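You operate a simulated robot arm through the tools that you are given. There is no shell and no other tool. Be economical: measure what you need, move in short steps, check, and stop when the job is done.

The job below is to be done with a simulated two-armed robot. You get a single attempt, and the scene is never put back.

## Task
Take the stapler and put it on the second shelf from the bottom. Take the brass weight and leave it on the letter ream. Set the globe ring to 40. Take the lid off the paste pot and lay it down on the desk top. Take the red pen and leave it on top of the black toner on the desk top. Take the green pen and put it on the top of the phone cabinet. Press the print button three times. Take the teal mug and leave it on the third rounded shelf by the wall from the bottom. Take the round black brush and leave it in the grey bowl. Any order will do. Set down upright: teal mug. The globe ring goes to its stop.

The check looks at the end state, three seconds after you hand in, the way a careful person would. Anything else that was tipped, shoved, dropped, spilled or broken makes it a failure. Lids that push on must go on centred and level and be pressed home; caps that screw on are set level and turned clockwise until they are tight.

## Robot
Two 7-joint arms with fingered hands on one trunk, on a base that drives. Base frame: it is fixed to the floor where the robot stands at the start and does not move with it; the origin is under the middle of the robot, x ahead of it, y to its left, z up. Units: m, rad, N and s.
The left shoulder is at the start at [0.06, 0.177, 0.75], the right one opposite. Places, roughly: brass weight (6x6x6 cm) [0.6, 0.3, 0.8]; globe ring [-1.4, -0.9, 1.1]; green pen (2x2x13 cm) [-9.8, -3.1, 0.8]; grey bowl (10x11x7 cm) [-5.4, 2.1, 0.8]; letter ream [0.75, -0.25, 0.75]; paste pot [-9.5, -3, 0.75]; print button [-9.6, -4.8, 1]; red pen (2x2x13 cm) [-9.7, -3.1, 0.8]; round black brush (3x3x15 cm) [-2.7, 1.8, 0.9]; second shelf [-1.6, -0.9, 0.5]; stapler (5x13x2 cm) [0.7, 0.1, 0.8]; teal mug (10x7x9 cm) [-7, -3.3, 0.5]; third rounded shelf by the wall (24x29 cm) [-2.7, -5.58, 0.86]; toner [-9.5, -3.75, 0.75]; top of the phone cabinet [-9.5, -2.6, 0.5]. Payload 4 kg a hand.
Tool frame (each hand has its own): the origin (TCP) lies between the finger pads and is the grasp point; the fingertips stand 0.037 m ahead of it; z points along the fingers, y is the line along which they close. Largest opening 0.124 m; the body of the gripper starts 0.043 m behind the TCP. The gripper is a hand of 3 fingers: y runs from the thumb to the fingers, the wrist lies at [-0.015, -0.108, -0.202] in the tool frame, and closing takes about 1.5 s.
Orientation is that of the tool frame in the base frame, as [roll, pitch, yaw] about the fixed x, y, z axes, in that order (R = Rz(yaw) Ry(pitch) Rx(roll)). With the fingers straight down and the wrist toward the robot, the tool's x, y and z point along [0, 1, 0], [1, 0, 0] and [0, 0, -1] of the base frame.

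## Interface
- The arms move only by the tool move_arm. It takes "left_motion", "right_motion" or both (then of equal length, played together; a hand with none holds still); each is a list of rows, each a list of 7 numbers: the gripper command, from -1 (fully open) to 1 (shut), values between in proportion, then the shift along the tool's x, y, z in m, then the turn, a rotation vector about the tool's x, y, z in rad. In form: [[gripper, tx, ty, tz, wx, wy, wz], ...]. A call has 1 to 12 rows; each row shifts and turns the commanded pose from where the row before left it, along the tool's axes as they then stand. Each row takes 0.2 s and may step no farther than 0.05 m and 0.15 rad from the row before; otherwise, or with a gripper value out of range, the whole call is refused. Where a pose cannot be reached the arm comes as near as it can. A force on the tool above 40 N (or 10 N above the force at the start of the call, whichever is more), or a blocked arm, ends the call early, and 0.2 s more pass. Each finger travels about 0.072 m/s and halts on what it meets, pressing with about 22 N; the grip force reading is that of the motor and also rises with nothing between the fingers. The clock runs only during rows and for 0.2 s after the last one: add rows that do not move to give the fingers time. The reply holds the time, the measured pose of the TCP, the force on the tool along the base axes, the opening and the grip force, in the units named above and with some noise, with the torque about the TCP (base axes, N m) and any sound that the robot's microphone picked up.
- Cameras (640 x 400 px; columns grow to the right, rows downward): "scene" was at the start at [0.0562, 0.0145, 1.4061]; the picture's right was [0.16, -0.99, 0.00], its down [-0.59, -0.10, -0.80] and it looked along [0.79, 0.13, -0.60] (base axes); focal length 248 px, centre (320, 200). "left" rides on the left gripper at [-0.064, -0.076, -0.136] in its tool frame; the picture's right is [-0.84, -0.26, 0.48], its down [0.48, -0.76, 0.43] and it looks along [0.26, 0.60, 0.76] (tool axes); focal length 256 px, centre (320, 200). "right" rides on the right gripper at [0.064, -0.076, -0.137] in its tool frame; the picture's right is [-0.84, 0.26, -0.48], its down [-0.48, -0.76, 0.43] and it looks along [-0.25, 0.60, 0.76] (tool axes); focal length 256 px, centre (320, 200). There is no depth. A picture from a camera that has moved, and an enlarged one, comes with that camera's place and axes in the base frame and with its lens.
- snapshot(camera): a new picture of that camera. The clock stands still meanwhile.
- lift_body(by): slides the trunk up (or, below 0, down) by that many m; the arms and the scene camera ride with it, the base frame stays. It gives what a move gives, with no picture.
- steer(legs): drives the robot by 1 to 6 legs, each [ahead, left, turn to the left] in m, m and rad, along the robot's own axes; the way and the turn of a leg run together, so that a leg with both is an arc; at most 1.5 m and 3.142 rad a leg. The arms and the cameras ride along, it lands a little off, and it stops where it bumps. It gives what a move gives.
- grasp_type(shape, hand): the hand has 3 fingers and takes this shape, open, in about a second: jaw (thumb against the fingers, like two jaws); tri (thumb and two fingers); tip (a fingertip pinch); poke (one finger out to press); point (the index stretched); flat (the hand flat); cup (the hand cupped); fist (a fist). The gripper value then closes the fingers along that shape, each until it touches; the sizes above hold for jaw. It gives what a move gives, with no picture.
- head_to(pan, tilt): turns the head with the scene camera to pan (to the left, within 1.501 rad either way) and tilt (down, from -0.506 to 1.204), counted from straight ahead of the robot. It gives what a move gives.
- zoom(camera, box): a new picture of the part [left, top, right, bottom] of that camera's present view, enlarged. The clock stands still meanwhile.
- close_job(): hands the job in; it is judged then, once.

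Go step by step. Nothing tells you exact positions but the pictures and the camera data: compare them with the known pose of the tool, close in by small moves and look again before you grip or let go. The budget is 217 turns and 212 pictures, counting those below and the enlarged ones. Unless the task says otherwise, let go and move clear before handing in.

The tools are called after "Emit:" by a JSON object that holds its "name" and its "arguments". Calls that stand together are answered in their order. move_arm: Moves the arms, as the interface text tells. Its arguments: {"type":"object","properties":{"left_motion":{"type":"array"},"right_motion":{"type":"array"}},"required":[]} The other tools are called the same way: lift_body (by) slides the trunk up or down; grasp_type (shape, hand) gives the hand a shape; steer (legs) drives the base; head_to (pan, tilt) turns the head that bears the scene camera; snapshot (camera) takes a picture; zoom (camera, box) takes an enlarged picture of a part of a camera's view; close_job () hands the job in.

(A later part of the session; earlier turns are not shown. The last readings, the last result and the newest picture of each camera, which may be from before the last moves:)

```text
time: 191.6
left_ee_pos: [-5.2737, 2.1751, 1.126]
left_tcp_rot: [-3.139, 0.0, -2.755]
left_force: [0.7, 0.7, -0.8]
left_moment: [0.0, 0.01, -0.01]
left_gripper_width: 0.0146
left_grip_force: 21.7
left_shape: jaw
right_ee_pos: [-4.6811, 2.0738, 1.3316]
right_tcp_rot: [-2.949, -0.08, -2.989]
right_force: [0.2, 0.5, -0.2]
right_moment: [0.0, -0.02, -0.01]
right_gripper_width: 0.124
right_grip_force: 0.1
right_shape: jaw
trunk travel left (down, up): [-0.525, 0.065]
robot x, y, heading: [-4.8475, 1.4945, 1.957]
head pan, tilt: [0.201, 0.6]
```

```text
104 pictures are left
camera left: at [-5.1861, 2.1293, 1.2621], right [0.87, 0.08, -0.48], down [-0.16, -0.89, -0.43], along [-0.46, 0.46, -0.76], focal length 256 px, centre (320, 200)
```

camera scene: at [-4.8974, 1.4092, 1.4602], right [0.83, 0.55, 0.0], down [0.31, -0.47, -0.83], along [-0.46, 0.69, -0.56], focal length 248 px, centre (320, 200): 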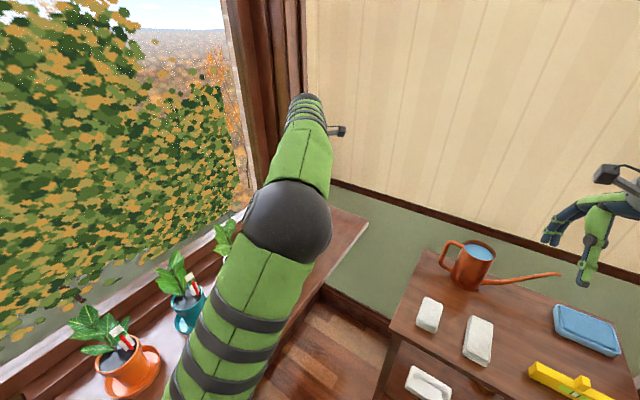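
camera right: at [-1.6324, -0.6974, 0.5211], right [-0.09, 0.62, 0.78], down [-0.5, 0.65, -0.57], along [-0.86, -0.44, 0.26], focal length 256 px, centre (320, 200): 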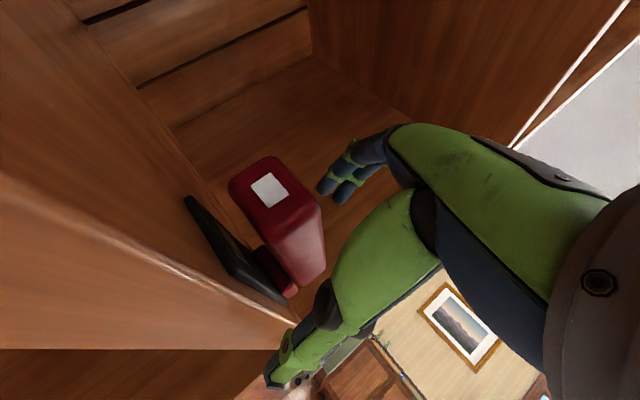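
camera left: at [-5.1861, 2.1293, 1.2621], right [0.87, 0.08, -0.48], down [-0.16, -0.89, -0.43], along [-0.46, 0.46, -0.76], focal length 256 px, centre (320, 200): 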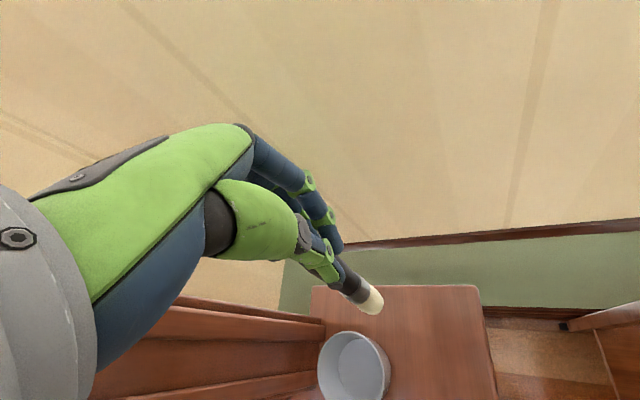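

Bowl at (-5.352, 2.089), brush tip at (-5.276, 2.158). Correcting and lowering most of the way.

Emit:
{"name": "move_arm", "arguments": {"left_motion": [[1, 0.0323, -0.012, 0, 0, 0, 0], [1, 0.0323, -0.012, 0, 0, 0, 0], [1, 0.0323, -0.012, 0, 0, 0, 0], [1, 0, 0, 0.035, 0, 0, 0], [1, 0, 0, 0.035, 0, 0, 0], [1, 0, 0, 0.03, 0, 0, 0], [1, 0, 0, 0, 0, 0, 0]]}}

Emit:
{"name": "snapshot", "arguments": {"camera": "left"}}

```text
time: 193.2
left_ee_pos: [-5.3122, 2.1165, 1.0639]
left_tcp_rot: [-3.141, 0.003, -2.755]
left_force: [0.8, -0.4, -0.9]
left_moment: [-0.02, -0.03, -0.01]
left_gripper_width: 0.0145
left_grip_force: 22.4
left_shape: jaw
left hand out of reach, approached as far as the arm can: row 1, 2, 3, 4, 5, 6
right_ee_pos: [-4.6812, 2.071, 1.3324]
right_tcp_rot: [-2.949, -0.08, -2.99]
right_force: [0.1, 0.0, 0.1]
right_moment: [0.0, -0.01, -0.02]
right_gripper_width: 0.1242
right_grip_force: 0.0
right_shape: jaw
trunk travel left (down, up): [-0.525, 0.065]
robot x, y, heading: [-4.8486, 1.4969, 1.954]
head pan, tilt: [0.201, 0.6]
```

```text
103 pictures are left
camera left: at [-5.2246, 2.0706, 1.1991], right [0.87, 0.08, -0.48], down [-0.16, -0.89, -0.44], along [-0.46, 0.46, -0.76], focal length 256 px, centre (320, 200)
```

left: 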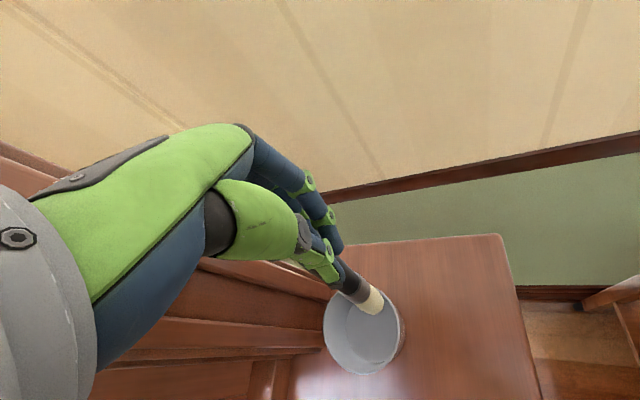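

The tip needs about (-0.045, -0.03) more: a turn of the base by 0.07 rad left does exactly that. Then I'll lower with the trunk.

Emit:
{"name": "steer", "arguments": {"legs": [[0, 0, 0.07]]}}

Emit:
{"name": "lift_body", "arguments": {"by": -0.06}}

Emit:
{"name": "snapshot", "arguments": {"camera": "left"}}

```text
time: 194.1
left_ee_pos: [-5.3552, 2.0825, 1.0642]
left_tcp_rot: [-3.141, 0.001, -2.683]
left_force: [-0.3, 0.2, -0.5]
left_moment: [0.0, 0.0, -0.01]
left_gripper_width: 0.0144
left_grip_force: 22.1
left_shape: jaw
right_ee_pos: [-4.7216, 2.0819, 1.3322]
right_tcp_rot: [-2.951, -0.077, -2.92]
right_force: [0.1, 0.1, -0.1]
right_moment: [0.06, -0.01, 0.04]
right_gripper_width: 0.1242
right_grip_force: 0.1
right_shape: jaw
trunk travel left (down, up): [-0.525, 0.065]
robot x, y, heading: [-4.8454, 1.4932, 2.027]
head pan, tilt: [0.201, 0.6]
```

```text
time: 195.1
left_ee_pos: [-5.355, 2.0829, 1.0032]
left_tcp_rot: [-3.141, 0.002, -2.683]
left_force: [0.4, 0.5, 0.1]
left_moment: [0.0, -0.04, 0.0]
left_gripper_width: 0.0142
left_grip_force: 22.0
left_shape: jaw
right_ee_pos: [-4.7216, 2.081, 1.273]
right_tcp_rot: [-2.949, -0.081, -2.92]
right_force: [0.6, 0.3, 0.5]
right_moment: [0.02, 0.0, -0.05]
right_gripper_width: 0.1239
right_grip_force: 0.0
right_shape: jaw
trunk travel left (down, up): [-0.465, 0.125]
robot x, y, heading: [-4.8497, 1.4953, 2.027]
head pan, tilt: [0.201, 0.6]
```

```text
102 pictures are left
camera left: at [-5.264, 2.0429, 1.1394], right [0.87, 0.14, -0.48], down [-0.1, -0.9, -0.43], along [-0.49, 0.42, -0.76], focal length 256 px, centre (320, 200)
```

left: 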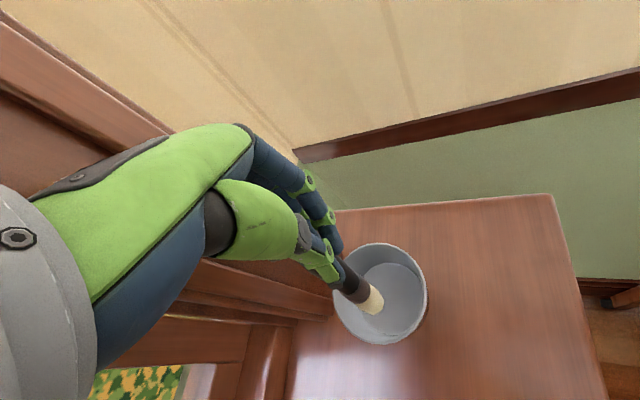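

The tip is over the bowl. Lowering further with the trunk.

Emit:
{"name": "lift_body", "arguments": {"by": -0.07}}

Emit:
{"name": "zoom", "arguments": {"camera": "left", "box": [240, 180, 480, 380]}}

```text
time: 196.1
left_ee_pos: [-5.3547, 2.0817, 0.9322]
left_tcp_rot: [-3.14, 0.001, -2.683]
left_force: [-0.4, -0.5, -0.4]
left_moment: [-0.02, 0.01, 0.01]
left_gripper_width: 0.0143
left_grip_force: 22.2
left_shape: jaw
right_ee_pos: [-4.7219, 2.0817, 1.2015]
right_tcp_rot: [-2.951, -0.081, -2.92]
right_force: [-0.3, -0.3, -0.8]
right_moment: [0.03, -0.05, -0.02]
right_gripper_width: 0.1239
right_grip_force: 0.0
right_shape: jaw
trunk travel left (down, up): [-0.395, 0.195]
robot x, y, heading: [-4.8461, 1.4921, 2.029]
head pan, tilt: [0.201, 0.6]
```

```text
2.00 times, centred on (360, 280) of left
camera zoom: at [-5.264, 2.0429, 1.0694], right [0.87, 0.14, -0.48], down [-0.1, -0.9, -0.43], along [-0.49, 0.42, -0.76], focal length 512 px, centre (240, 40)
```

zoom: 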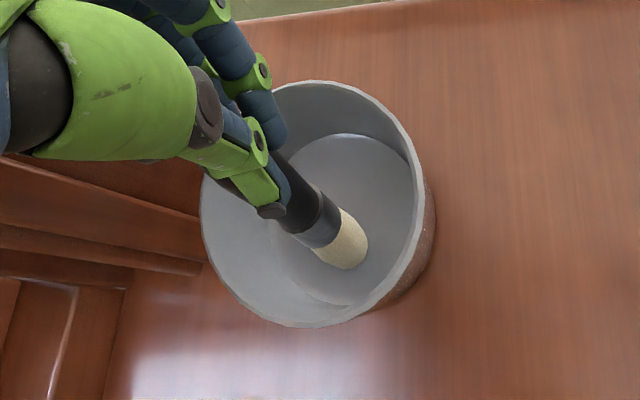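

Emit:
{"name": "lift_body", "arguments": {"by": -0.025}}

Emit:
{"name": "zoom", "arguments": {"camera": "left", "box": [240, 180, 480, 380]}}

```text
time: 196.8
left_ee_pos: [-5.3547, 2.082, 0.9079]
left_tcp_rot: [-3.14, 0.002, -2.682]
left_force: [-0.2, -0.2, 0.2]
left_moment: [-0.02, -0.02, 0.01]
left_gripper_width: 0.0073
left_grip_force: 21.4
left_shape: jaw
right_ee_pos: [-4.7201, 2.0813, 1.178]
right_tcp_rot: [-2.952, -0.08, -2.921]
right_force: [-0.3, 1.5, 0.9]
right_moment: [0.02, 0.01, -0.01]
right_gripper_width: 0.1239
right_grip_force: 0.1
right_shape: jaw
trunk travel left (down, up): [-0.37, 0.22]
robot x, y, heading: [-4.8489, 1.4964, 2.028]
head pan, tilt: [0.201, 0.6]
```

```text
2.00 times, centred on (360, 280) of left
camera zoom: at [-5.2639, 2.0428, 1.0441], right [0.87, 0.14, -0.48], down [-0.1, -0.9, -0.43], along [-0.49, 0.42, -0.76], focal length 512 px, centre (240, 40)
```

zoom: 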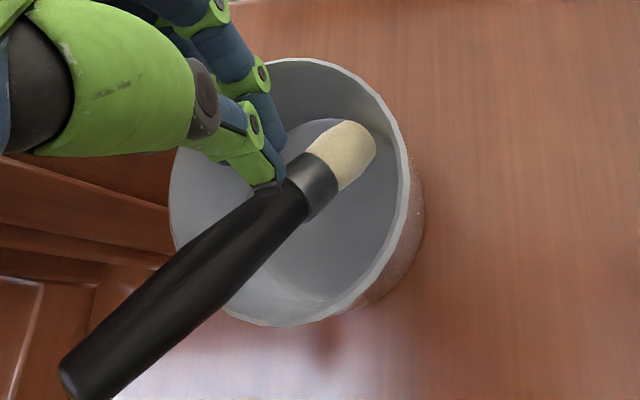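

The brush slipped and leans over the rim. I'll look from another angle before releasing.

Emit:
{"name": "snapshot", "arguments": {"camera": "left"}}

Emit:
{"name": "snapshot", "arguments": {"camera": "right"}}

```text
99 pictures are left
camera left: at [-5.2639, 2.0428, 1.0441], right [0.87, 0.14, -0.48], down [-0.1, -0.9, -0.43], along [-0.49, 0.42, -0.76], focal length 256 px, centre (320, 200)
```

left: 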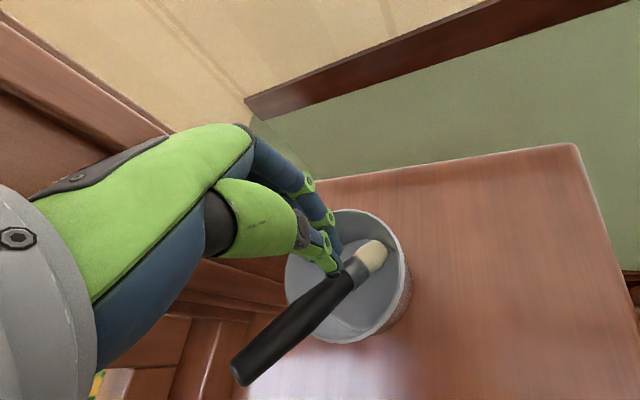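

```text
98 pictures are left
camera right: at [-4.7593, 2.0213, 1.3317], right [0.77, 0.53, 0.36], down [0.63, -0.71, -0.32], along [0.08, 0.47, -0.88], focal length 256 px, centre (320, 200)
```

right: 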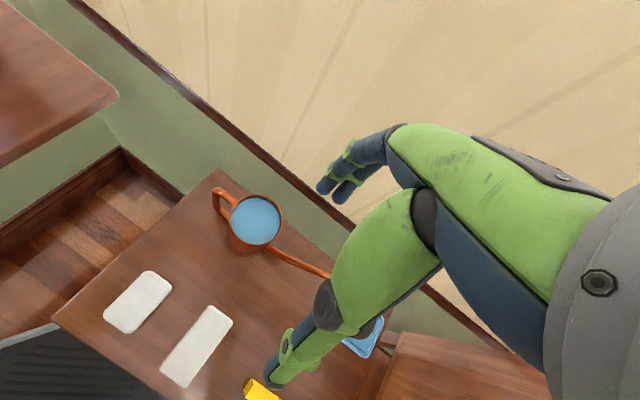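

It looks as if it already leans inside the bowl with the fingers nearly empty. I'll raise the trunk 4 cm and check whether the brush stays.

Emit:
{"name": "lift_body", "arguments": {"by": 0.04}}

Emit:
{"name": "snapshot", "arguments": {"camera": "left"}}

```text
time: 197.7
left_ee_pos: [-5.3545, 2.0831, 0.9476]
left_tcp_rot: [-3.141, 0.003, -2.683]
left_force: [0.4, -0.4, -0.1]
left_moment: [-0.04, 0.01, -0.03]
left_gripper_width: 0.0074
left_grip_force: 21.9
left_shape: jaw
right_ee_pos: [-4.7205, 2.0817, 1.2161]
right_tcp_rot: [-2.95, -0.081, -2.919]
right_force: [-0.1, 0.2, 0.4]
right_moment: [0.03, 0.0, 0.01]
right_gripper_width: 0.1241
right_grip_force: 0.0
right_shape: jaw
trunk travel left (down, up): [-0.41, 0.18]
robot x, y, heading: [-4.8505, 1.4938, 2.024]
head pan, tilt: [0.201, 0.6]
```

```text
97 pictures are left
camera left: at [-5.264, 2.0432, 1.084], right [0.87, 0.14, -0.48], down [-0.1, -0.9, -0.43], along [-0.49, 0.42, -0.76], focal length 256 px, centre (320, 200)
```

left: 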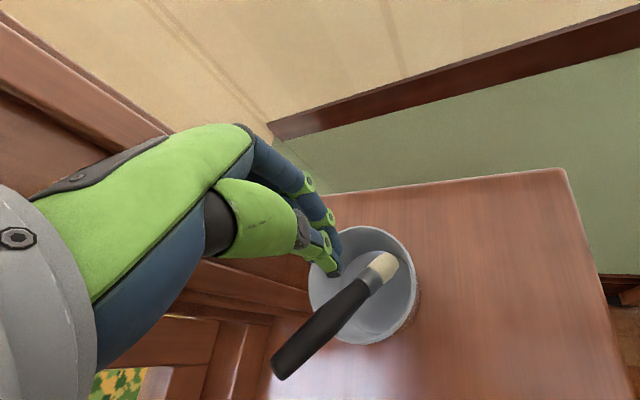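

The brush stays put, leaning in the bowl, and the hand is free. Raising and then backing off.

Emit:
{"name": "lift_body", "arguments": {"by": 0.15}}

Emit:
{"name": "steer", "arguments": {"legs": [[-0.25, -0.03, -0.1], [-0.35, 0, 0]]}}

Emit:
{"name": "head_to", "arguments": {"pan": 0.2, "tilt": 0.4}}

Emit:
{"name": "snapshot", "arguments": {"camera": "scene"}}

```text
time: 199.4
left_ee_pos: [-5.3548, 2.0829, 1.097]
left_tcp_rot: [-3.14, 0.002, -2.682]
left_force: [0.3, -0.8, -0.5]
left_moment: [0.0, 0.01, -0.01]
left_gripper_width: 0.0073
left_grip_force: 21.7
left_shape: jaw
right_ee_pos: [-4.7211, 2.0811, 1.3672]
right_tcp_rot: [-2.951, -0.081, -2.918]
right_force: [-0.4, 0.0, -1.0]
right_moment: [-0.04, -0.01, 0.02]
right_gripper_width: 0.1239
right_grip_force: 0.2
right_shape: jaw
trunk travel left (down, up): [-0.56, 0.03]
robot x, y, heading: [-4.8507, 1.4965, 2.027]
head pan, tilt: [0.201, 0.6]
```

```text
time: 203.1
left_ee_pos: [-5.0446, 1.5922, 1.0986]
left_tcp_rot: [3.142, 0.003, -2.792]
left_force: [0.5, 0.1, 0.4]
left_moment: [0.03, -0.02, 0.02]
left_gripper_width: 0.0073
left_grip_force: 22.0
left_shape: jaw
right_ee_pos: [-4.4152, 1.5203, 1.3674]
right_tcp_rot: [-2.95, -0.081, -3.027]
right_force: [0.3, 0.3, 0.0]
right_moment: [0.01, 0.0, 0.02]
right_gripper_width: 0.1241
right_grip_force: 0.0
right_shape: jaw
trunk travel left (down, up): [-0.56, 0.03]
robot x, y, heading: [-4.6035, 0.9529, 1.916]
head pan, tilt: [0.201, 0.6]
```

```text
time: 203.8
left_ee_pos: [-5.0454, 1.5909, 1.0978]
left_tcp_rot: [3.141, 0.002, -2.79]
left_force: [1.0, 0.9, 0.4]
left_moment: [-0.01, 0.0, -0.03]
left_gripper_width: 0.0072
left_grip_force: 22.5
left_shape: jaw
right_ee_pos: [-4.4154, 1.5204, 1.367]
right_tcp_rot: [-2.95, -0.08, -3.026]
right_force: [-0.1, 0.8, 0.6]
right_moment: [0.01, 0.03, -0.02]
right_gripper_width: 0.124
right_grip_force: 0.0
right_shape: jaw
trunk travel left (down, up): [-0.56, 0.03]
robot x, y, heading: [-4.606, 0.9505, 1.921]
head pan, tilt: [0.201, 0.4]
```

```text
96 pictures are left
camera scene: at [-4.6431, 1.005, 1.7132], right [0.85, 0.52, 0.0], down [0.2, -0.33, -0.92], along [-0.48, 0.79, -0.39], focal length 248 px, centre (320, 200)
```

scene: 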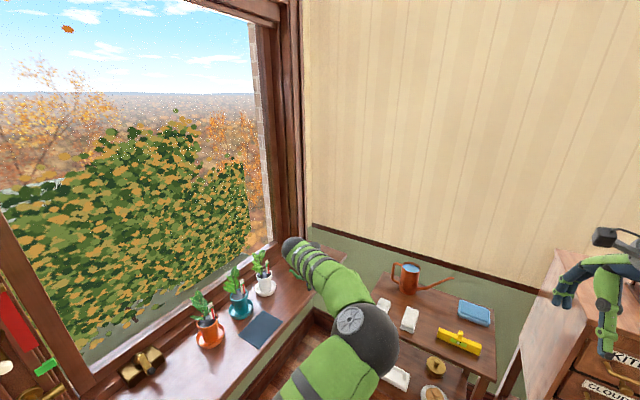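

The brush task is done. Next is the south-west part of the room; I'll back into open floor, lower the trunk and turn to look that way.

Emit:
{"name": "steer", "arguments": {"legs": [[-0.5, -0.5, 0], [0, 0, 2.16]]}}

Emit:
{"name": "head_to", "arguments": {"pan": 0.0, "tilt": 0.3}}

Emit:
{"name": "snapshot", "arguments": {"camera": "scene"}}

```text
time: 212.9
left_ee_pos: [-4.2198, -0.0713, 1.0988]
left_tcp_rot: [3.14, 0.002, -0.577]
left_force: [0.1, -0.1, 0.4]
left_moment: [0.04, 0.01, 0.03]
left_gripper_width: 0.007
left_grip_force: 21.8
left_shape: jaw
right_ee_pos: [-4.5431, 0.4748, 1.367]
right_tcp_rot: [-2.952, -0.08, -0.811]
right_force: [0.1, -0.5, 0.0]
right_moment: [-0.03, -0.01, 0.0]
right_gripper_width: 0.1242
right_grip_force: 0.1
right_shape: jaw
trunk travel left (down, up): [-0.56, 0.03]
robot x, y, heading: [-3.975, 0.6637, -2.153]
head pan, tilt: [0.201, 0.4]
```

```text
time: 213.6
left_ee_pos: [-4.221, -0.071, 1.0984]
left_tcp_rot: [-3.141, 0.002, -0.576]
left_force: [0.1, 0.1, 0.4]
left_moment: [0.03, 0.0, 0.0]
left_gripper_width: 0.0071
left_grip_force: 21.7
left_shape: jaw
right_ee_pos: [-4.5429, 0.4738, 1.3681]
right_tcp_rot: [-2.949, -0.079, -0.81]
right_force: [0.0, -0.5, 1.2]
right_moment: [0.02, -0.03, 0.0]
right_gripper_width: 0.1241
right_grip_force: 0.0
right_shape: jaw
trunk travel left (down, up): [-0.56, 0.03]
robot x, y, heading: [-3.9718, 0.6669, -2.143]
head pan, tilt: [0.0, 0.3]
```

```text
95 pictures are left
camera scene: at [-4.0089, 0.6113, 1.7225], right [-0.84, 0.55, 0.0], down [0.16, 0.25, -0.96], along [-0.52, -0.8, -0.3], focal length 248 px, centre (320, 200)
```

scene: 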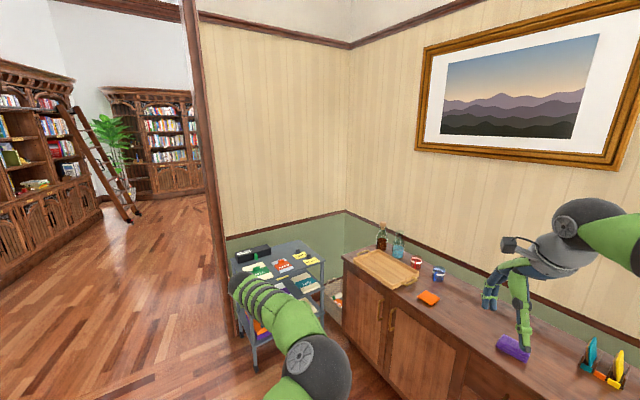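

The way south is an opening between x = -4.3 and -2. Driving through it toward the library area.

Emit:
{"name": "steer", "arguments": {"legs": [[0, 0, 0.57], [0, 0.75, 0], [1.5, 0, 0], [0.9, 0, 0]]}}

Emit:
{"name": "head_to", "arguments": {"pan": -0.8, "tilt": 0.3}}

Emit:
{"name": "snapshot", "arguments": {"camera": "scene"}}

```text
time: 230.5
left_ee_pos: [-3.1566, -2.5066, 1.0975]
left_tcp_rot: [-3.14, 0.002, -0.021]
left_force: [-0.1, -0.4, 0.4]
left_moment: [0.04, 0.01, 0.02]
left_gripper_width: 0.0074
left_grip_force: 22.0
left_shape: jaw
right_ee_pos: [-3.7179, -2.213, 1.3674]
right_tcp_rot: [-2.95, -0.08, -0.26]
right_force: [-0.1, -0.3, 0.8]
right_moment: [0.02, 0.03, -0.01]
right_gripper_width: 0.124
right_grip_force: 0.1
right_shape: jaw
trunk travel left (down, up): [-0.56, 0.03]
robot x, y, heading: [-3.3355, -1.7513, -1.597]
head pan, tilt: [0.0, 0.3]
```

```text
time: 231.6
left_ee_pos: [-3.1564, -2.5067, 1.0977]
left_tcp_rot: [3.141, 0.001, -0.024]
left_force: [0.6, -0.4, -0.2]
left_moment: [-0.02, -0.03, 0.01]
left_gripper_width: 0.0075
left_grip_force: 22.1
left_shape: jaw
right_ee_pos: [-3.7178, -2.2111, 1.3678]
right_tcp_rot: [-2.95, -0.079, -0.258]
right_force: [0.2, -0.1, 0.2]
right_moment: [0.02, 0.0, -0.02]
right_gripper_width: 0.1242
right_grip_force: 0.2
right_shape: jaw
trunk travel left (down, up): [-0.56, 0.03]
robot x, y, heading: [-3.3324, -1.7537, -1.591]
head pan, tilt: [-0.799, 0.3]
```

```text
94 pictures are left
camera scene: at [-3.4014, -1.7851, 1.7226], right [-0.68, 0.73, 0.0], down [0.22, 0.2, -0.96], along [-0.7, -0.65, -0.3], focal length 248 px, centre (320, 200)
```

scene: 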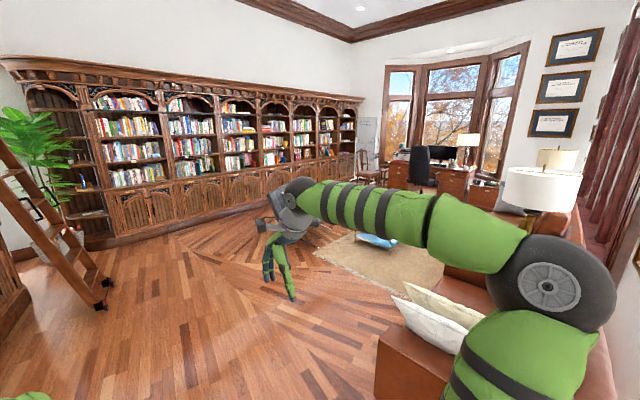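

This is the study: desk by the bay window in the west, coffee table on the rug. I'll drive along the open strip south of the rug.

Emit:
{"name": "steer", "arguments": {"legs": [[0, 0, -0.638], [1.5, 0, 0], [1.5, 0, 0], [0, 0, -0.91], [0.6, 0, 0]]}}

Emit:
{"name": "lift_body", "arguments": {"by": -0.25}}

Emit:
{"name": "head_to", "arguments": {"pan": -0.4, "tilt": 0.3}}

Emit:
{"name": "snapshot", "arguments": {"camera": "scene"}}

```text
time: 251.4
left_ee_pos: [-6.0784, -4.2718, 1.0979]
left_tcp_rot: [-3.139, 0.0, -1.544]
left_force: [0.1, 1.1, 0.3]
left_moment: [-0.05, 0.05, 0.0]
left_gripper_width: 0.0071
left_grip_force: 22.2
left_shape: jaw
right_ee_pos: [-5.8102, -3.6966, 1.3662]
right_tcp_rot: [-2.948, -0.081, -1.78]
right_force: [1.2, 0.6, -0.6]
right_moment: [-0.02, 0.03, 0.02]
right_gripper_width: 0.1239
right_grip_force: 0.1
right_shape: jaw
trunk travel left (down, up): [-0.56, 0.03]
robot x, y, heading: [-5.3346, -4.0563, -3.12]
head pan, tilt: [-0.799, 0.3]
stopped in leg 5: the robot was blocked; the commanded pose is now the measured one
```

```text
time: 254.0
left_ee_pos: [-6.0801, -4.2741, 0.8464]
left_tcp_rot: [-3.139, 0.0, -1.542]
left_force: [0.6, 0.2, 0.7]
left_moment: [0.02, -0.01, -0.01]
left_gripper_width: 0.007
left_grip_force: 22.1
left_shape: jaw
right_ee_pos: [-5.8126, -3.699, 1.1159]
right_tcp_rot: [-2.949, -0.079, -1.78]
right_force: [0.1, 0.1, -0.7]
right_moment: [0.01, -0.03, 0.0]
right_gripper_width: 0.1239
right_grip_force: 0.1
right_shape: jaw
trunk travel left (down, up): [-0.31, 0.28]
robot x, y, heading: [-5.3312, -4.0579, -3.127]
head pan, tilt: [-0.799, 0.3]
```

```text
time: 254.8
left_ee_pos: [-6.0784, -4.2737, 0.8465]
left_tcp_rot: [-3.138, 0.0, -1.544]
left_force: [0.3, 0.4, -0.6]
left_moment: [0.01, 0.03, 0.0]
left_gripper_width: 0.0071
left_grip_force: 21.9
left_shape: jaw
right_ee_pos: [-5.8133, -3.6983, 1.1177]
right_tcp_rot: [-2.947, -0.078, -1.78]
right_force: [-1.0, -0.5, 0.1]
right_moment: [-0.02, -0.05, -0.02]
right_gripper_width: 0.1238
right_grip_force: 0.0
right_shape: jaw
trunk travel left (down, up): [-0.31, 0.28]
robot x, y, heading: [-5.3331, -4.0586, -3.12]
head pan, tilt: [-0.4, 0.3]
```

```text
93 pictures are left
camera scene: at [-5.3917, -4.0237, 1.4726], right [0.37, 0.93, 0.0], down [0.27, -0.11, -0.96], along [-0.89, 0.35, -0.3], focal length 248 px, centre (320, 200)
```

scene: 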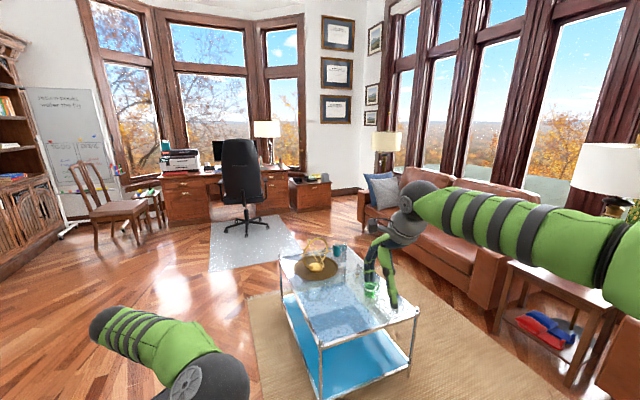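

The teal mug is on the coffee table near pixel (340, 250). Something stopped the base just here; looking down to see what.

Emit:
{"name": "head_to", "arguments": {"pan": -0.3, "tilt": 1.1}}

Emit:
{"name": "snapshot", "arguments": {"camera": "scene"}}

```text
time: 256.0
left_ee_pos: [-6.0795, -4.2734, 0.8466]
left_tcp_rot: [-3.137, 0.0, -1.545]
left_force: [0.5, 0.6, 0.0]
left_moment: [-0.02, -0.01, -0.02]
left_gripper_width: 0.007
left_grip_force: 21.6
left_shape: jaw
right_ee_pos: [-5.8121, -3.699, 1.1145]
right_tcp_rot: [-2.948, -0.078, -1.78]
right_force: [0.6, 0.7, -0.1]
right_moment: [-0.02, 0.02, 0.01]
right_gripper_width: 0.124
right_grip_force: 0.0
right_shape: jaw
trunk travel left (down, up): [-0.31, 0.28]
robot x, y, heading: [-5.3331, -4.0595, -3.122]
head pan, tilt: [-0.3, 1.1]
```

```text
92 pictures are left
camera scene: at [-5.3658, -4.0409, 1.4065], right [0.28, 0.96, 0.0], down [0.86, -0.25, -0.45], along [-0.44, 0.13, -0.89], focal length 248 px, centre (320, 200)
```

scene: 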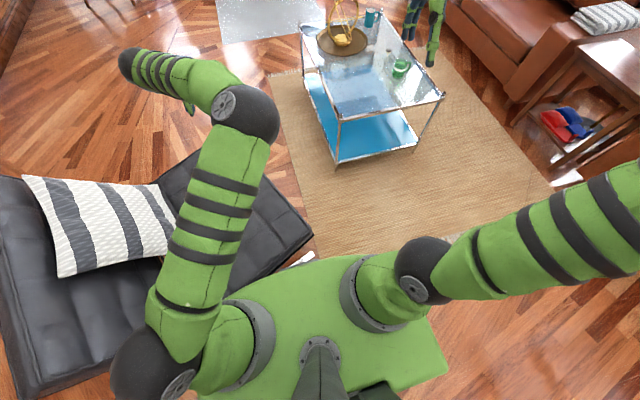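

A black chaise is right at my front left; it stopped me. I need a route west, so I'm looking to the left side and over the chaise.

Emit:
{"name": "head_to", "arguments": {"pan": 0.75, "tilt": 0.6}}

Emit:
{"name": "snapshot", "arguments": {"camera": "scene"}}

```text
time: 257.3
left_ee_pos: [-6.0797, -4.2739, 0.8461]
left_tcp_rot: [-3.136, 0.0, -1.543]
left_force: [0.7, 0.6, -0.9]
left_moment: [0.0, 0.01, 0.03]
left_gripper_width: 0.0072
left_grip_force: 21.8
left_shape: jaw
right_ee_pos: [-5.8124, -3.6993, 1.1163]
right_tcp_rot: [-2.95, -0.08, -1.78]
right_force: [-0.3, -0.6, 0.5]
right_moment: [-0.02, 0.02, 0.0]
right_gripper_width: 0.1241
right_grip_force: 0.0
right_shape: jaw
trunk travel left (down, up): [-0.31, 0.28]
robot x, y, heading: [-5.333, -4.0594, -3.122]
head pan, tilt: [0.75, 0.6]
```

```text
91 pictures are left
camera scene: at [-5.3684, -4.1199, 1.445], right [-0.7, 0.72, 0.0], down [0.41, 0.39, -0.82], along [-0.59, -0.57, -0.57], focal length 248 px, centre (320, 200)
```

scene: 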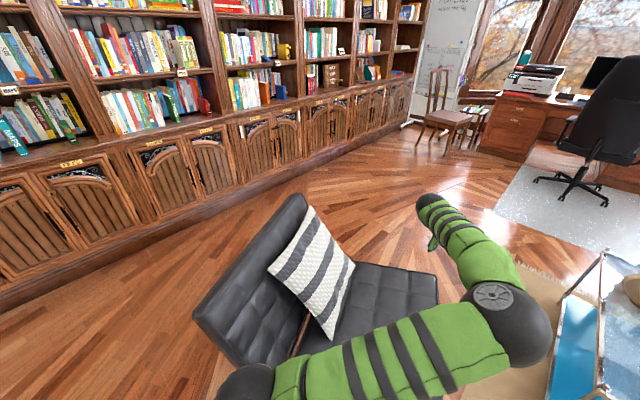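

South of the armchair there is over 1 m of free floor. I'll go round that way and look at the desk.

Emit:
{"name": "steer", "arguments": {"legs": [[-0.5, 0, -0.02], [0, 1.48, 0], [1.5, 0, 0], [0.7, 0, 0]]}}

Emit:
{"name": "head_to", "arguments": {"pan": -0.3, "tilt": 0.35}}

Emit:
{"name": "snapshot", "arguments": {"camera": "scene"}}

```text
time: 277.5
left_ee_pos: [-7.752, -5.8048, 0.8465]
left_tcp_rot: [-3.139, 0.0, -1.533]
left_force: [0.0, -0.8, -0.6]
left_moment: [0.0, 0.02, -0.03]
left_gripper_width: 0.0072
left_grip_force: 21.9
left_shape: jaw
right_ee_pos: [-7.4896, -5.2272, 1.1167]
right_tcp_rot: [-2.948, -0.079, -1.771]
right_force: [0.1, 0.7, 1.1]
right_moment: [0.04, 0.01, 0.0]
right_gripper_width: 0.124
right_grip_force: 0.0
right_shape: jaw
trunk travel left (down, up): [-0.31, 0.28]
robot x, y, heading: [-7.0058, -5.5845, -3.116]
head pan, tilt: [0.75, 0.6]
```

```text
time: 278.8
left_ee_pos: [-7.751, -5.8034, 0.846]
left_tcp_rot: [-3.139, -0.001, -1.533]
left_force: [0.5, -1.2, 0.1]
left_moment: [0.04, -0.01, -0.03]
left_gripper_width: 0.007
left_grip_force: 22.2
left_shape: jaw
right_ee_pos: [-7.4901, -5.2266, 1.117]
right_tcp_rot: [-2.948, -0.079, -1.77]
right_force: [0.9, 0.3, 0.0]
right_moment: [0.01, -0.02, 0.0]
right_gripper_width: 0.124
right_grip_force: 0.1
right_shape: jaw
trunk travel left (down, up): [-0.31, 0.28]
robot x, y, heading: [-7.0074, -5.5819, -3.106]
head pan, tilt: [-0.3, 0.351]
```

```text
90 pictures are left
camera scene: at [-7.0685, -5.557, 1.4678], right [0.27, 0.96, 0.0], down [0.33, -0.09, -0.94], along [-0.91, 0.25, -0.34], focal length 248 px, centre (320, 200)
```

scene: 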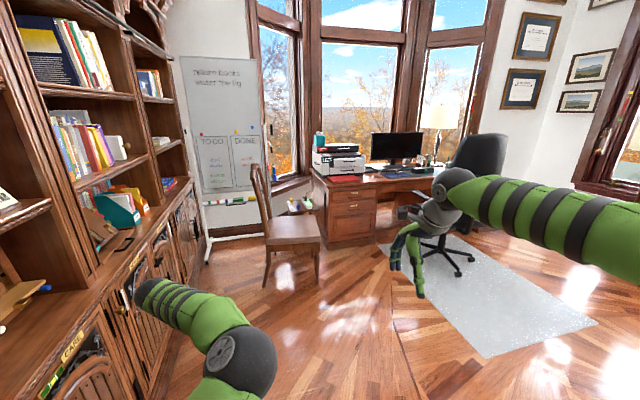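

I see the desk with the printer at its left (south) end. Zooming in on it before approaching.

Emit:
{"name": "zoom", "arguments": {"camera": "scene", "box": [300, 110, 460, 210]}}

```text
4.00 times, centred on (380, 160) of scene
camera zoom: at [-7.0685, -5.557, 1.4678], right [0.27, 0.96, 0.0], down [0.33, -0.09, -0.94], along [-0.91, 0.25, -0.34], focal length 993 px, centre (80, 360)
```

zoom: 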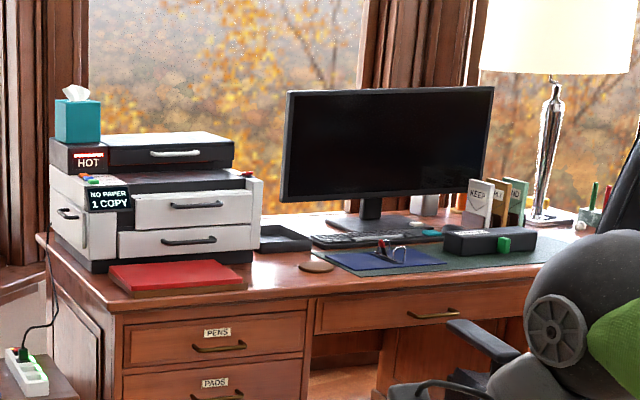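

The printer's control ledge is at its front-left corner. Raising the trunk and approaching to about (-8.4, -4.6).

Emit:
{"name": "lift_body", "arguments": {"by": 0.2}}

Emit:
{"name": "steer", "arguments": {"legs": [[0.7, -0.5, -0.03], [0.65, -0.5, 0]]}}

Emit:
{"name": "head_to", "arguments": {"pan": 0.0, "tilt": 0.45}}

Emit:
{"name": "snapshot", "arguments": {"camera": "scene"}}

Emit:
{"name": "zoom", "arguments": {"camera": "scene", "box": [240, 120, 400, 220]}}

```text
time: 281.0
left_ee_pos: [-7.7512, -5.8032, 1.0455]
left_tcp_rot: [-3.138, -0.001, -1.535]
left_force: [0.2, 0.7, -0.4]
left_moment: [-0.01, -0.03, -0.02]
left_gripper_width: 0.0073
left_grip_force: 21.9
left_shape: jaw
right_ee_pos: [-7.49, -5.2268, 1.3163]
right_tcp_rot: [-2.95, -0.079, -1.77]
right_force: [0.0, 0.6, -0.3]
right_moment: [0.0, -0.02, 0.0]
right_gripper_width: 0.124
right_grip_force: 0.0
right_shape: jaw
trunk travel left (down, up): [-0.51, 0.08]
robot x, y, heading: [-7.0088, -5.5863, -3.108]
head pan, tilt: [-0.3, 0.351]
```

```text
time: 289.6
left_ee_pos: [-9.1404, -4.7714, 1.0458]
left_tcp_rot: [-3.138, 0.0, -1.565]
left_force: [-0.7, -0.2, 0.1]
left_moment: [0.0, 0.04, -0.01]
left_gripper_width: 0.0076
left_grip_force: 22.2
left_shape: jaw
right_ee_pos: [-8.8613, -4.2035, 1.3161]
right_tcp_rot: [-2.948, -0.079, -1.8]
right_force: [-0.5, 0.5, -0.1]
right_moment: [-0.03, -0.03, 0.01]
right_gripper_width: 0.1239
right_grip_force: 0.1
right_shape: jaw
trunk travel left (down, up): [-0.51, 0.08]
robot x, y, heading: [-8.3917, -4.5731, 3.141]
head pan, tilt: [-0.3, 0.351]
```

```text
time: 290.4
left_ee_pos: [-9.1409, -4.7724, 1.0461]
left_tcp_rot: [-3.138, -0.001, -1.564]
left_force: [0.1, 0.8, -0.5]
left_moment: [0.04, -0.02, -0.01]
left_gripper_width: 0.0069
left_grip_force: 22.0
left_shape: jaw
right_ee_pos: [-8.8616, -4.2029, 1.3163]
right_tcp_rot: [-2.95, -0.079, -1.801]
right_force: [0.1, 0.5, -0.7]
right_moment: [0.01, -0.03, -0.02]
right_gripper_width: 0.1242
right_grip_force: 0.0
right_shape: jaw
trunk travel left (down, up): [-0.51, 0.08]
robot x, y, heading: [-8.3924, -4.5706, 3.14]
head pan, tilt: [0.0, 0.45]
```

```text
88 pictures are left
camera scene: at [-8.4538, -4.5728, 1.6586], right [0.0, 1.0, 0.0], down [0.44, 0.0, -0.9], along [-0.9, 0.0, -0.44], focal length 248 px, centre (320, 200)
```

scene: 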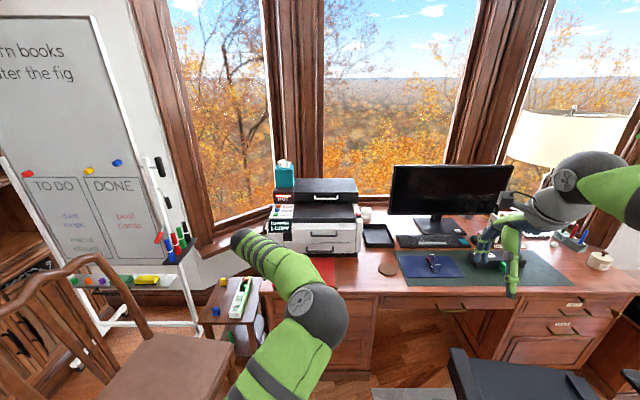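

```text
4.00 times, centred on (320, 170) of scene
camera zoom: at [-8.4538, -4.5728, 1.6586], right [0.0, 1.0, 0.0], down [0.44, 0.0, -0.9], along [-0.9, 0.0, -0.44], focal length 993 px, centre (320, 320)
```

zoom: 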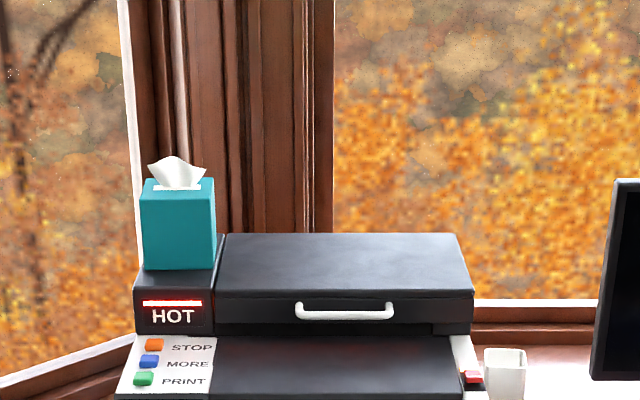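

The buttons are STOP (orange), MORE (blue) and PRINT (green, nearest), with green near (-9.62, -4.81, 1.0). I'll shape the left hand to poke, tilt it 45° and look with its camera.

Emit:
{"name": "grasp_type", "arguments": {"hand": "left", "shape": "poke"}}

Emit:
{"name": "move_arm", "arguments": {"left_motion": [[-1, 0, 0, -0.03, 0, 0, 0], [-1, 0, 0, -0.03, 0, 0, 0], [-1, 0, 0, -0.03, 0, 0, 0], [-1, 0, 0, 0, -0.131, 0, 0], [-1, 0, 0, 0, -0.131, 0, 0], [-1, 0, 0, 0, -0.131, 0, 0], [-1, 0, 0, 0, -0.131, 0, 0], [-1, 0, 0, 0, -0.131, 0, 0], [-1, 0, 0, 0, -0.131, 0, 0], [-1, 0, 0, 0, 0, 0, 0]]}}

Emit:
{"name": "snapshot", "arguments": {"camera": "left"}}

```text
time: 291.4
left_ee_pos: [-9.1399, -4.7715, 1.0471]
left_tcp_rot: [-3.137, 0.001, -1.565]
left_force: [0.2, 0.8, 0.5]
left_moment: [0.04, 0.0, -0.01]
left_gripper_width: 0.0003
left_grip_force: 0.0
left_shape: poke
right_ee_pos: [-8.8618, -4.2023, 1.3167]
right_tcp_rot: [-2.949, -0.078, -1.8]
right_force: [0.3, -0.6, 0.0]
right_moment: [0.0, 0.0, 0.01]
right_gripper_width: 0.1241
right_grip_force: 0.2
right_shape: jaw
trunk travel left (down, up): [-0.51, 0.08]
robot x, y, heading: [-8.3909, -4.5756, 3.145]
head pan, tilt: [0.0, 0.45]
```

```text
time: 293.6
left_ee_pos: [-9.1406, -4.7718, 1.1369]
left_tcp_rot: [2.362, 0.001, -1.567]
left_force: [0.3, 0.7, 0.2]
left_moment: [0.01, 0.0, -0.02]
left_gripper_width: 0.0
left_grip_force: 0.0
left_shape: poke
right_ee_pos: [-8.8609, -4.2027, 1.3166]
right_tcp_rot: [-2.949, -0.079, -1.8]
right_force: [0.2, -1.9, 0.2]
right_moment: [-0.05, -0.04, -0.01]
right_gripper_width: 0.124
right_grip_force: 0.0
right_shape: jaw
trunk travel left (down, up): [-0.51, 0.08]
robot x, y, heading: [-8.3909, -4.5736, 3.145]
head pan, tilt: [0.0, 0.45]
```

```text
86 pictures are left
camera left: at [-8.9909, -4.7075, 1.1801], right [-0.16, 0.84, -0.52], down [0.24, -0.48, -0.84], along [-0.96, -0.26, -0.12], focal length 256 px, centre (320, 200)
```

left: 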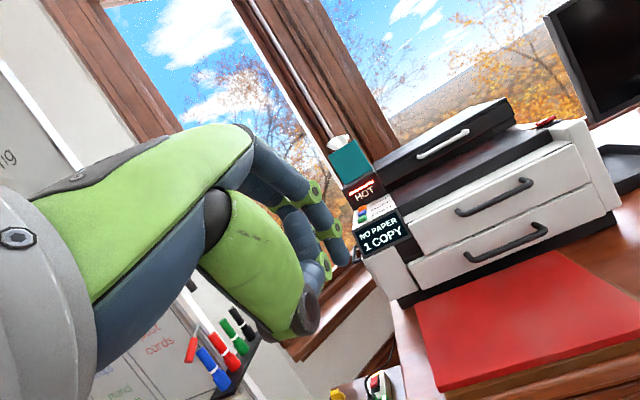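

The PRINT button triangulates to (-9.622, -4.813, 1.000). Driving 0.35 m closer with the finger held above.

Emit:
{"name": "steer", "arguments": {"legs": [[0.34, 0, 0]]}}

Emit:
{"name": "snapshot", "arguments": {"camera": "left"}}

```text
time: 295.8
left_ee_pos: [-9.4833, -4.7667, 1.1363]
left_tcp_rot: [2.362, 0.001, -1.571]
left_force: [-0.8, 0.6, -0.6]
left_moment: [-0.01, 0.03, 0.02]
left_gripper_width: 0.0
left_grip_force: 0.1
left_shape: poke
right_ee_pos: [-9.2015, -4.1998, 1.316]
right_tcp_rot: [-2.947, -0.08, -1.808]
right_force: [-0.6, 0.0, -0.2]
right_moment: [-0.01, 0.01, 0.02]
right_gripper_width: 0.1241
right_grip_force: 0.0
right_shape: jaw
trunk travel left (down, up): [-0.51, 0.08]
robot x, y, heading: [-8.7342, -4.5745, 3.141]
head pan, tilt: [0.0, 0.45]
```

```text
85 pictures are left
camera left: at [-9.3323, -4.7036, 1.1797], right [-0.16, 0.84, -0.52], down [0.24, -0.48, -0.84], along [-0.96, -0.26, -0.12], focal length 256 px, centre (320, 200)
```

left: 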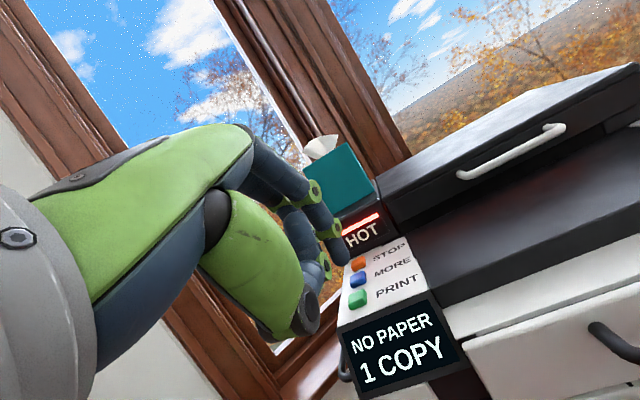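

Aligned. Moving the fingertip to about 2.5 cm from the green button.

Emit:
{"name": "move_arm", "arguments": {"left_motion": [[-1, 0.013, 0.0021, 0.0329, 0, 0, 0], [-1, 0.013, 0.0021, 0.0329, 0, 0, 0], [-1, 0.013, 0.0021, 0.0329, 0, 0, 0], [-1, 0.013, 0.0021, 0.0329, 0, 0, 0], [-1, 0, 0, 0, 0, 0, 0]]}}

Emit:
{"name": "zoom", "arguments": {"camera": "left", "box": [260, 160, 460, 340]}}

Emit:
{"name": "zoom", "arguments": {"camera": "scene", "box": [220, 140, 340, 240]}}

```text
time: 297.0
left_ee_pos: [-9.5408, -4.8017, 1.1165]
left_tcp_rot: [2.374, 0.001, -1.575]
left_force: [-0.2, 0.2, -0.2]
left_moment: [0.01, 0.02, 0.02]
left_gripper_width: 0.0
left_grip_force: 0.0
left_shape: poke
left hand out of reach, approached as far as the arm can: row 1, 2, 3, 4
right_ee_pos: [-9.1999, -4.198, 1.3164]
right_tcp_rot: [-2.949, -0.08, -1.806]
right_force: [0.0, 0.3, 0.9]
right_moment: [-0.01, -0.01, -0.02]
right_gripper_width: 0.1242
right_grip_force: 0.0
right_shape: jaw
trunk travel left (down, up): [-0.51, 0.08]
robot x, y, heading: [-8.73, -4.5727, 3.138]
head pan, tilt: [0.0, 0.45]
```

```text
2.22 times, centred on (360, 250) of left
camera zoom: at [-9.3917, -4.7385, 1.1609], right [-0.15, 0.84, -0.52], down [0.24, -0.48, -0.84], along [-0.96, -0.25, -0.13], focal length 569 px, centre (231, 89)
```

zoom: 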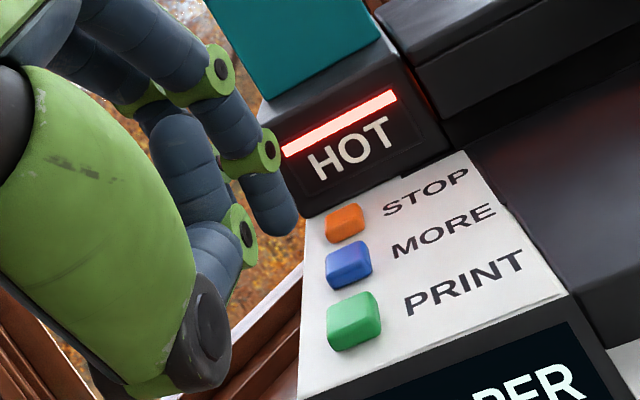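

```text
4.00 times, centred on (280, 190) of scene
camera zoom: at [-8.7934, -4.5715, 1.6586], right [0.01, 1.0, 0.0], down [0.44, 0.0, -0.9], along [-0.9, 0.0, -0.44], focal length 993 px, centre (480, 240)
```

zoom: 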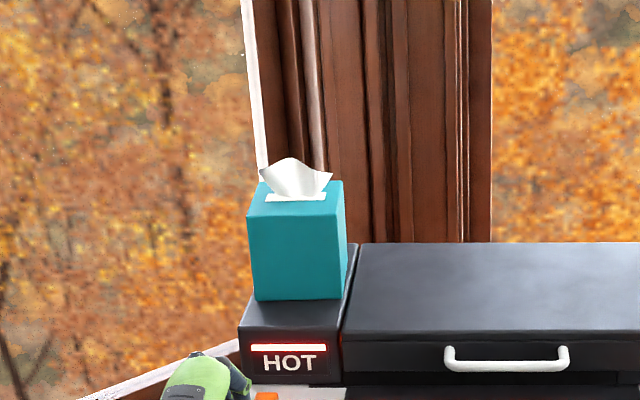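

Slightly out of reach. I'll undo that move, drive 12 cm closer and try again.

Emit:
{"name": "move_arm", "arguments": {"left_motion": [[-1, -0.013, -0.0021, -0.0329, 0, 0, 0], [-1, -0.013, -0.0021, -0.0329, 0, 0, 0], [-1, -0.013, -0.0021, -0.0329, 0, 0, 0], [-1, -0.013, -0.0021, -0.0329, 0, 0, 0], [-1, 0, -0.015, -0.015, 0, 0, 0], [-1, 0, -0.015, -0.015, 0, 0, 0], [-1, 0, 0, 0, 0, 0, 0]]}}

Emit:
{"name": "steer", "arguments": {"legs": [[0.13, 0, 0]]}}

```text
time: 298.6
left_ee_pos: [-9.4009, -4.7497, 1.2048]
left_tcp_rot: [2.361, 0.002, -1.571]
left_force: [0.3, -0.1, -0.7]
left_moment: [0.0, 0.01, 0.04]
left_gripper_width: 0.0
left_grip_force: 0.0
left_shape: poke
right_ee_pos: [-9.1989, -4.199, 1.316]
right_tcp_rot: [-2.949, -0.077, -1.807]
right_force: [0.0, -0.8, 0.7]
right_moment: [0.03, 0.02, 0.05]
right_gripper_width: 0.1242
right_grip_force: 0.1
right_shape: jaw
trunk travel left (down, up): [-0.51, 0.08]
robot x, y, heading: [-8.7317, -4.5764, 3.137]
head pan, tilt: [0.0, 0.45]
```

```text
time: 299.9
left_ee_pos: [-9.5326, -4.7487, 1.2033]
left_tcp_rot: [2.364, 0.001, -1.57]
left_force: [-0.9, 0.1, -0.6]
left_moment: [-0.04, 0.02, -0.01]
left_gripper_width: 0.0
left_grip_force: 0.1
left_shape: poke
right_ee_pos: [-9.3319, -4.1992, 1.316]
right_tcp_rot: [-2.948, -0.079, -1.807]
right_force: [-0.2, -0.2, -0.6]
right_moment: [-0.02, -0.06, 0.01]
right_gripper_width: 0.1238
right_grip_force: 0.2
right_shape: jaw
trunk travel left (down, up): [-0.51, 0.08]
robot x, y, heading: [-8.8629, -4.572, 3.141]
head pan, tilt: [0.0, 0.45]
```

Emit:
{"name": "move_arm", "arguments": {"left_motion": [[-1, 0.0141, -0.0148, 0.0288, 0, 0, 0], [-1, 0.0141, -0.0148, 0.0288, 0, 0, 0], [-1, 0.0141, -0.0148, 0.0288, 0, 0, 0], [-1, 0.0141, -0.0148, 0.0288, 0, 0, 0], [-1, 0.0141, -0.0148, 0.0288, 0, 0, 0], [-1, 0, 0, 0, 0, 0, 0]]}}

Emit:
{"name": "snapshot", "arguments": {"camera": "left"}}

```text
time: 301.2
left_ee_pos: [-9.5787, -4.8362, 1.1021]
left_tcp_rot: [2.383, 0.001, -1.576]
left_force: [-0.6, -0.4, 0.0]
left_moment: [-0.03, -0.02, 0.0]
left_gripper_width: 0.0
left_grip_force: 0.1
left_shape: poke
left hand out of reach, approached as far as the arm can: row 3, 4, 5
right_ee_pos: [-9.3292, -4.1981, 1.3167]
right_tcp_rot: [-2.95, -0.079, -1.805]
right_force: [0.8, 0.6, -0.7]
right_moment: [-0.02, -0.01, 0.01]
right_gripper_width: 0.1241
right_grip_force: 0.1
right_shape: jaw
trunk travel left (down, up): [-0.51, 0.08]
robot x, y, heading: [-8.8627, -4.575, 3.136]
head pan, tilt: [0.0, 0.45]
```

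```text
82 pictures are left
camera left: at [-9.4298, -4.7737, 1.1485], right [-0.14, 0.84, -0.53], down [0.25, -0.48, -0.84], along [-0.96, -0.25, -0.14], focal length 256 px, centre (320, 200)
```

left: 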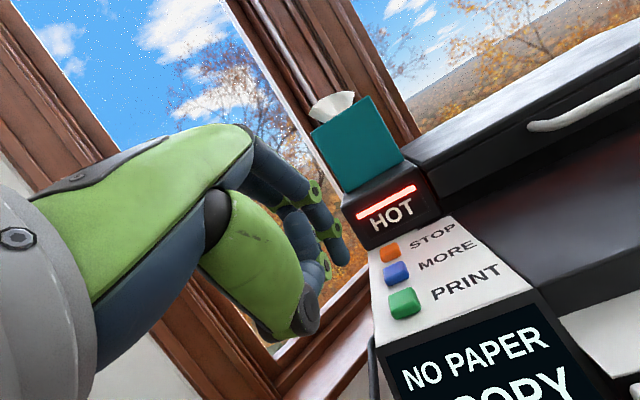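

The arm cannot go lower here, so I'll use the trunk: lower by 4 cm and step the base a little to line up.

Emit:
{"name": "steer", "arguments": {"legs": [[0.024, -0.018, 0]]}}

Emit:
{"name": "lift_body", "arguments": {"by": -0.045}}

Emit:
{"name": "snapshot", "arguments": {"camera": "left"}}

```text
time: 302.1
left_ee_pos: [-9.6047, -4.8182, 1.1002]
left_tcp_rot: [2.384, 0.001, -1.578]
left_force: [0.7, 0.4, 0.5]
left_moment: [0.01, -0.02, 0.02]
left_gripper_width: 0.0
left_grip_force: 0.1
left_shape: poke
right_ee_pos: [-9.3555, -4.1803, 1.3161]
right_tcp_rot: [-2.947, -0.078, -1.805]
right_force: [-0.5, 0.8, -0.3]
right_moment: [-0.05, -0.05, 0.05]
right_gripper_width: 0.1241
right_grip_force: 0.0
right_shape: jaw
trunk travel left (down, up): [-0.51, 0.08]
robot x, y, heading: [-8.8872, -4.5537, 3.142]
head pan, tilt: [0.0, 0.45]
```

```text
time: 302.9
left_ee_pos: [-9.6022, -4.8183, 1.0554]
left_tcp_rot: [2.384, 0.001, -1.576]
left_force: [-0.1, 0.0, 1.1]
left_moment: [-0.04, 0.03, -0.02]
left_gripper_width: 0.0
left_grip_force: 0.0
left_shape: poke
right_ee_pos: [-9.3528, -4.1817, 1.2712]
right_tcp_rot: [-2.948, -0.078, -1.804]
right_force: [0.3, 0.3, 0.0]
right_moment: [0.01, 0.02, 0.01]
right_gripper_width: 0.1239
right_grip_force: 0.0
right_shape: jaw
trunk travel left (down, up): [-0.465, 0.125]
robot x, y, heading: [-8.8859, -4.5566, 3.14]
head pan, tilt: [0.0, 0.45]
```

```text
81 pictures are left
camera left: at [-9.4535, -4.7564, 1.1036], right [-0.14, 0.84, -0.53], down [0.25, -0.48, -0.84], along [-0.96, -0.25, -0.14], focal length 256 px, centre (320, 200)
```

left: 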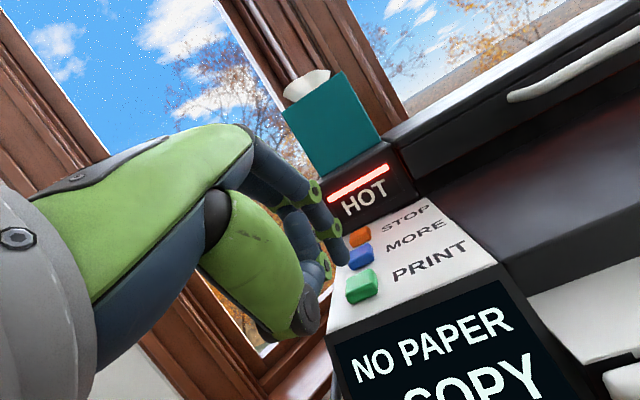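

The fingertip is directly about 2 cm above the green button. Pressing straight down for the first press.

Emit:
{"name": "move_arm", "arguments": {"left_motion": [[-1, 0, -0.0069, 0.0073, 0, 0, 0], [-1, 0, -0.0034, 0.0036, 0, 0, 0], [-1, 0, -0.0034, 0.0036, 0, 0, 0], [-1, 0, 0, 0, 0, 0, 0]]}}

Emit:
{"name": "zoom", "arguments": {"camera": "left", "box": [260, 160, 460, 340]}}

```text
time: 303.9
left_ee_pos: [-9.6029, -4.8203, 1.0497]
left_tcp_rot: [2.394, 0.002, -1.578]
left_force: [-0.2, 0.5, -0.6]
left_moment: [0.02, 0.0, 0.0]
left_gripper_width: 0.0001
left_grip_force: 0.1
left_shape: poke
left hand out of reach, approached as far as the arm can: row 1, 2, 3
right_ee_pos: [-9.3547, -4.1819, 1.272]
right_tcp_rot: [-2.949, -0.078, -1.804]
right_force: [-0.6, -0.4, 0.3]
right_moment: [0.02, 0.02, -0.01]
right_gripper_width: 0.1238
right_grip_force: 0.1
right_shape: jaw
trunk travel left (down, up): [-0.465, 0.125]
robot x, y, heading: [-8.8854, -4.5557, 3.14]
head pan, tilt: [0.0, 0.45]
```

```text
2.22 times, centred on (360, 250) of left
camera zoom: at [-9.4539, -4.7576, 1.0973], right [-0.13, 0.84, -0.53], down [0.26, -0.48, -0.84], along [-0.96, -0.25, -0.15], focal length 569 px, centre (231, 89)
```

zoom: 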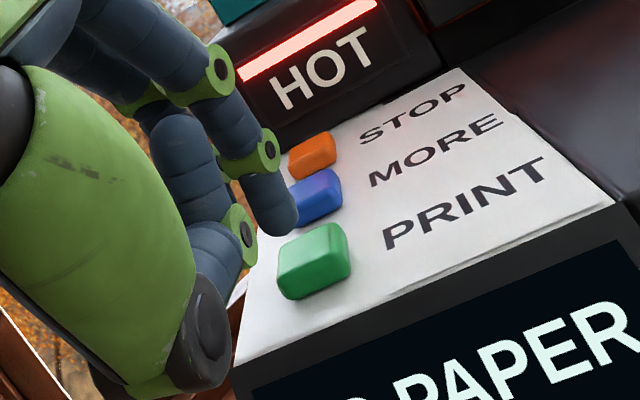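

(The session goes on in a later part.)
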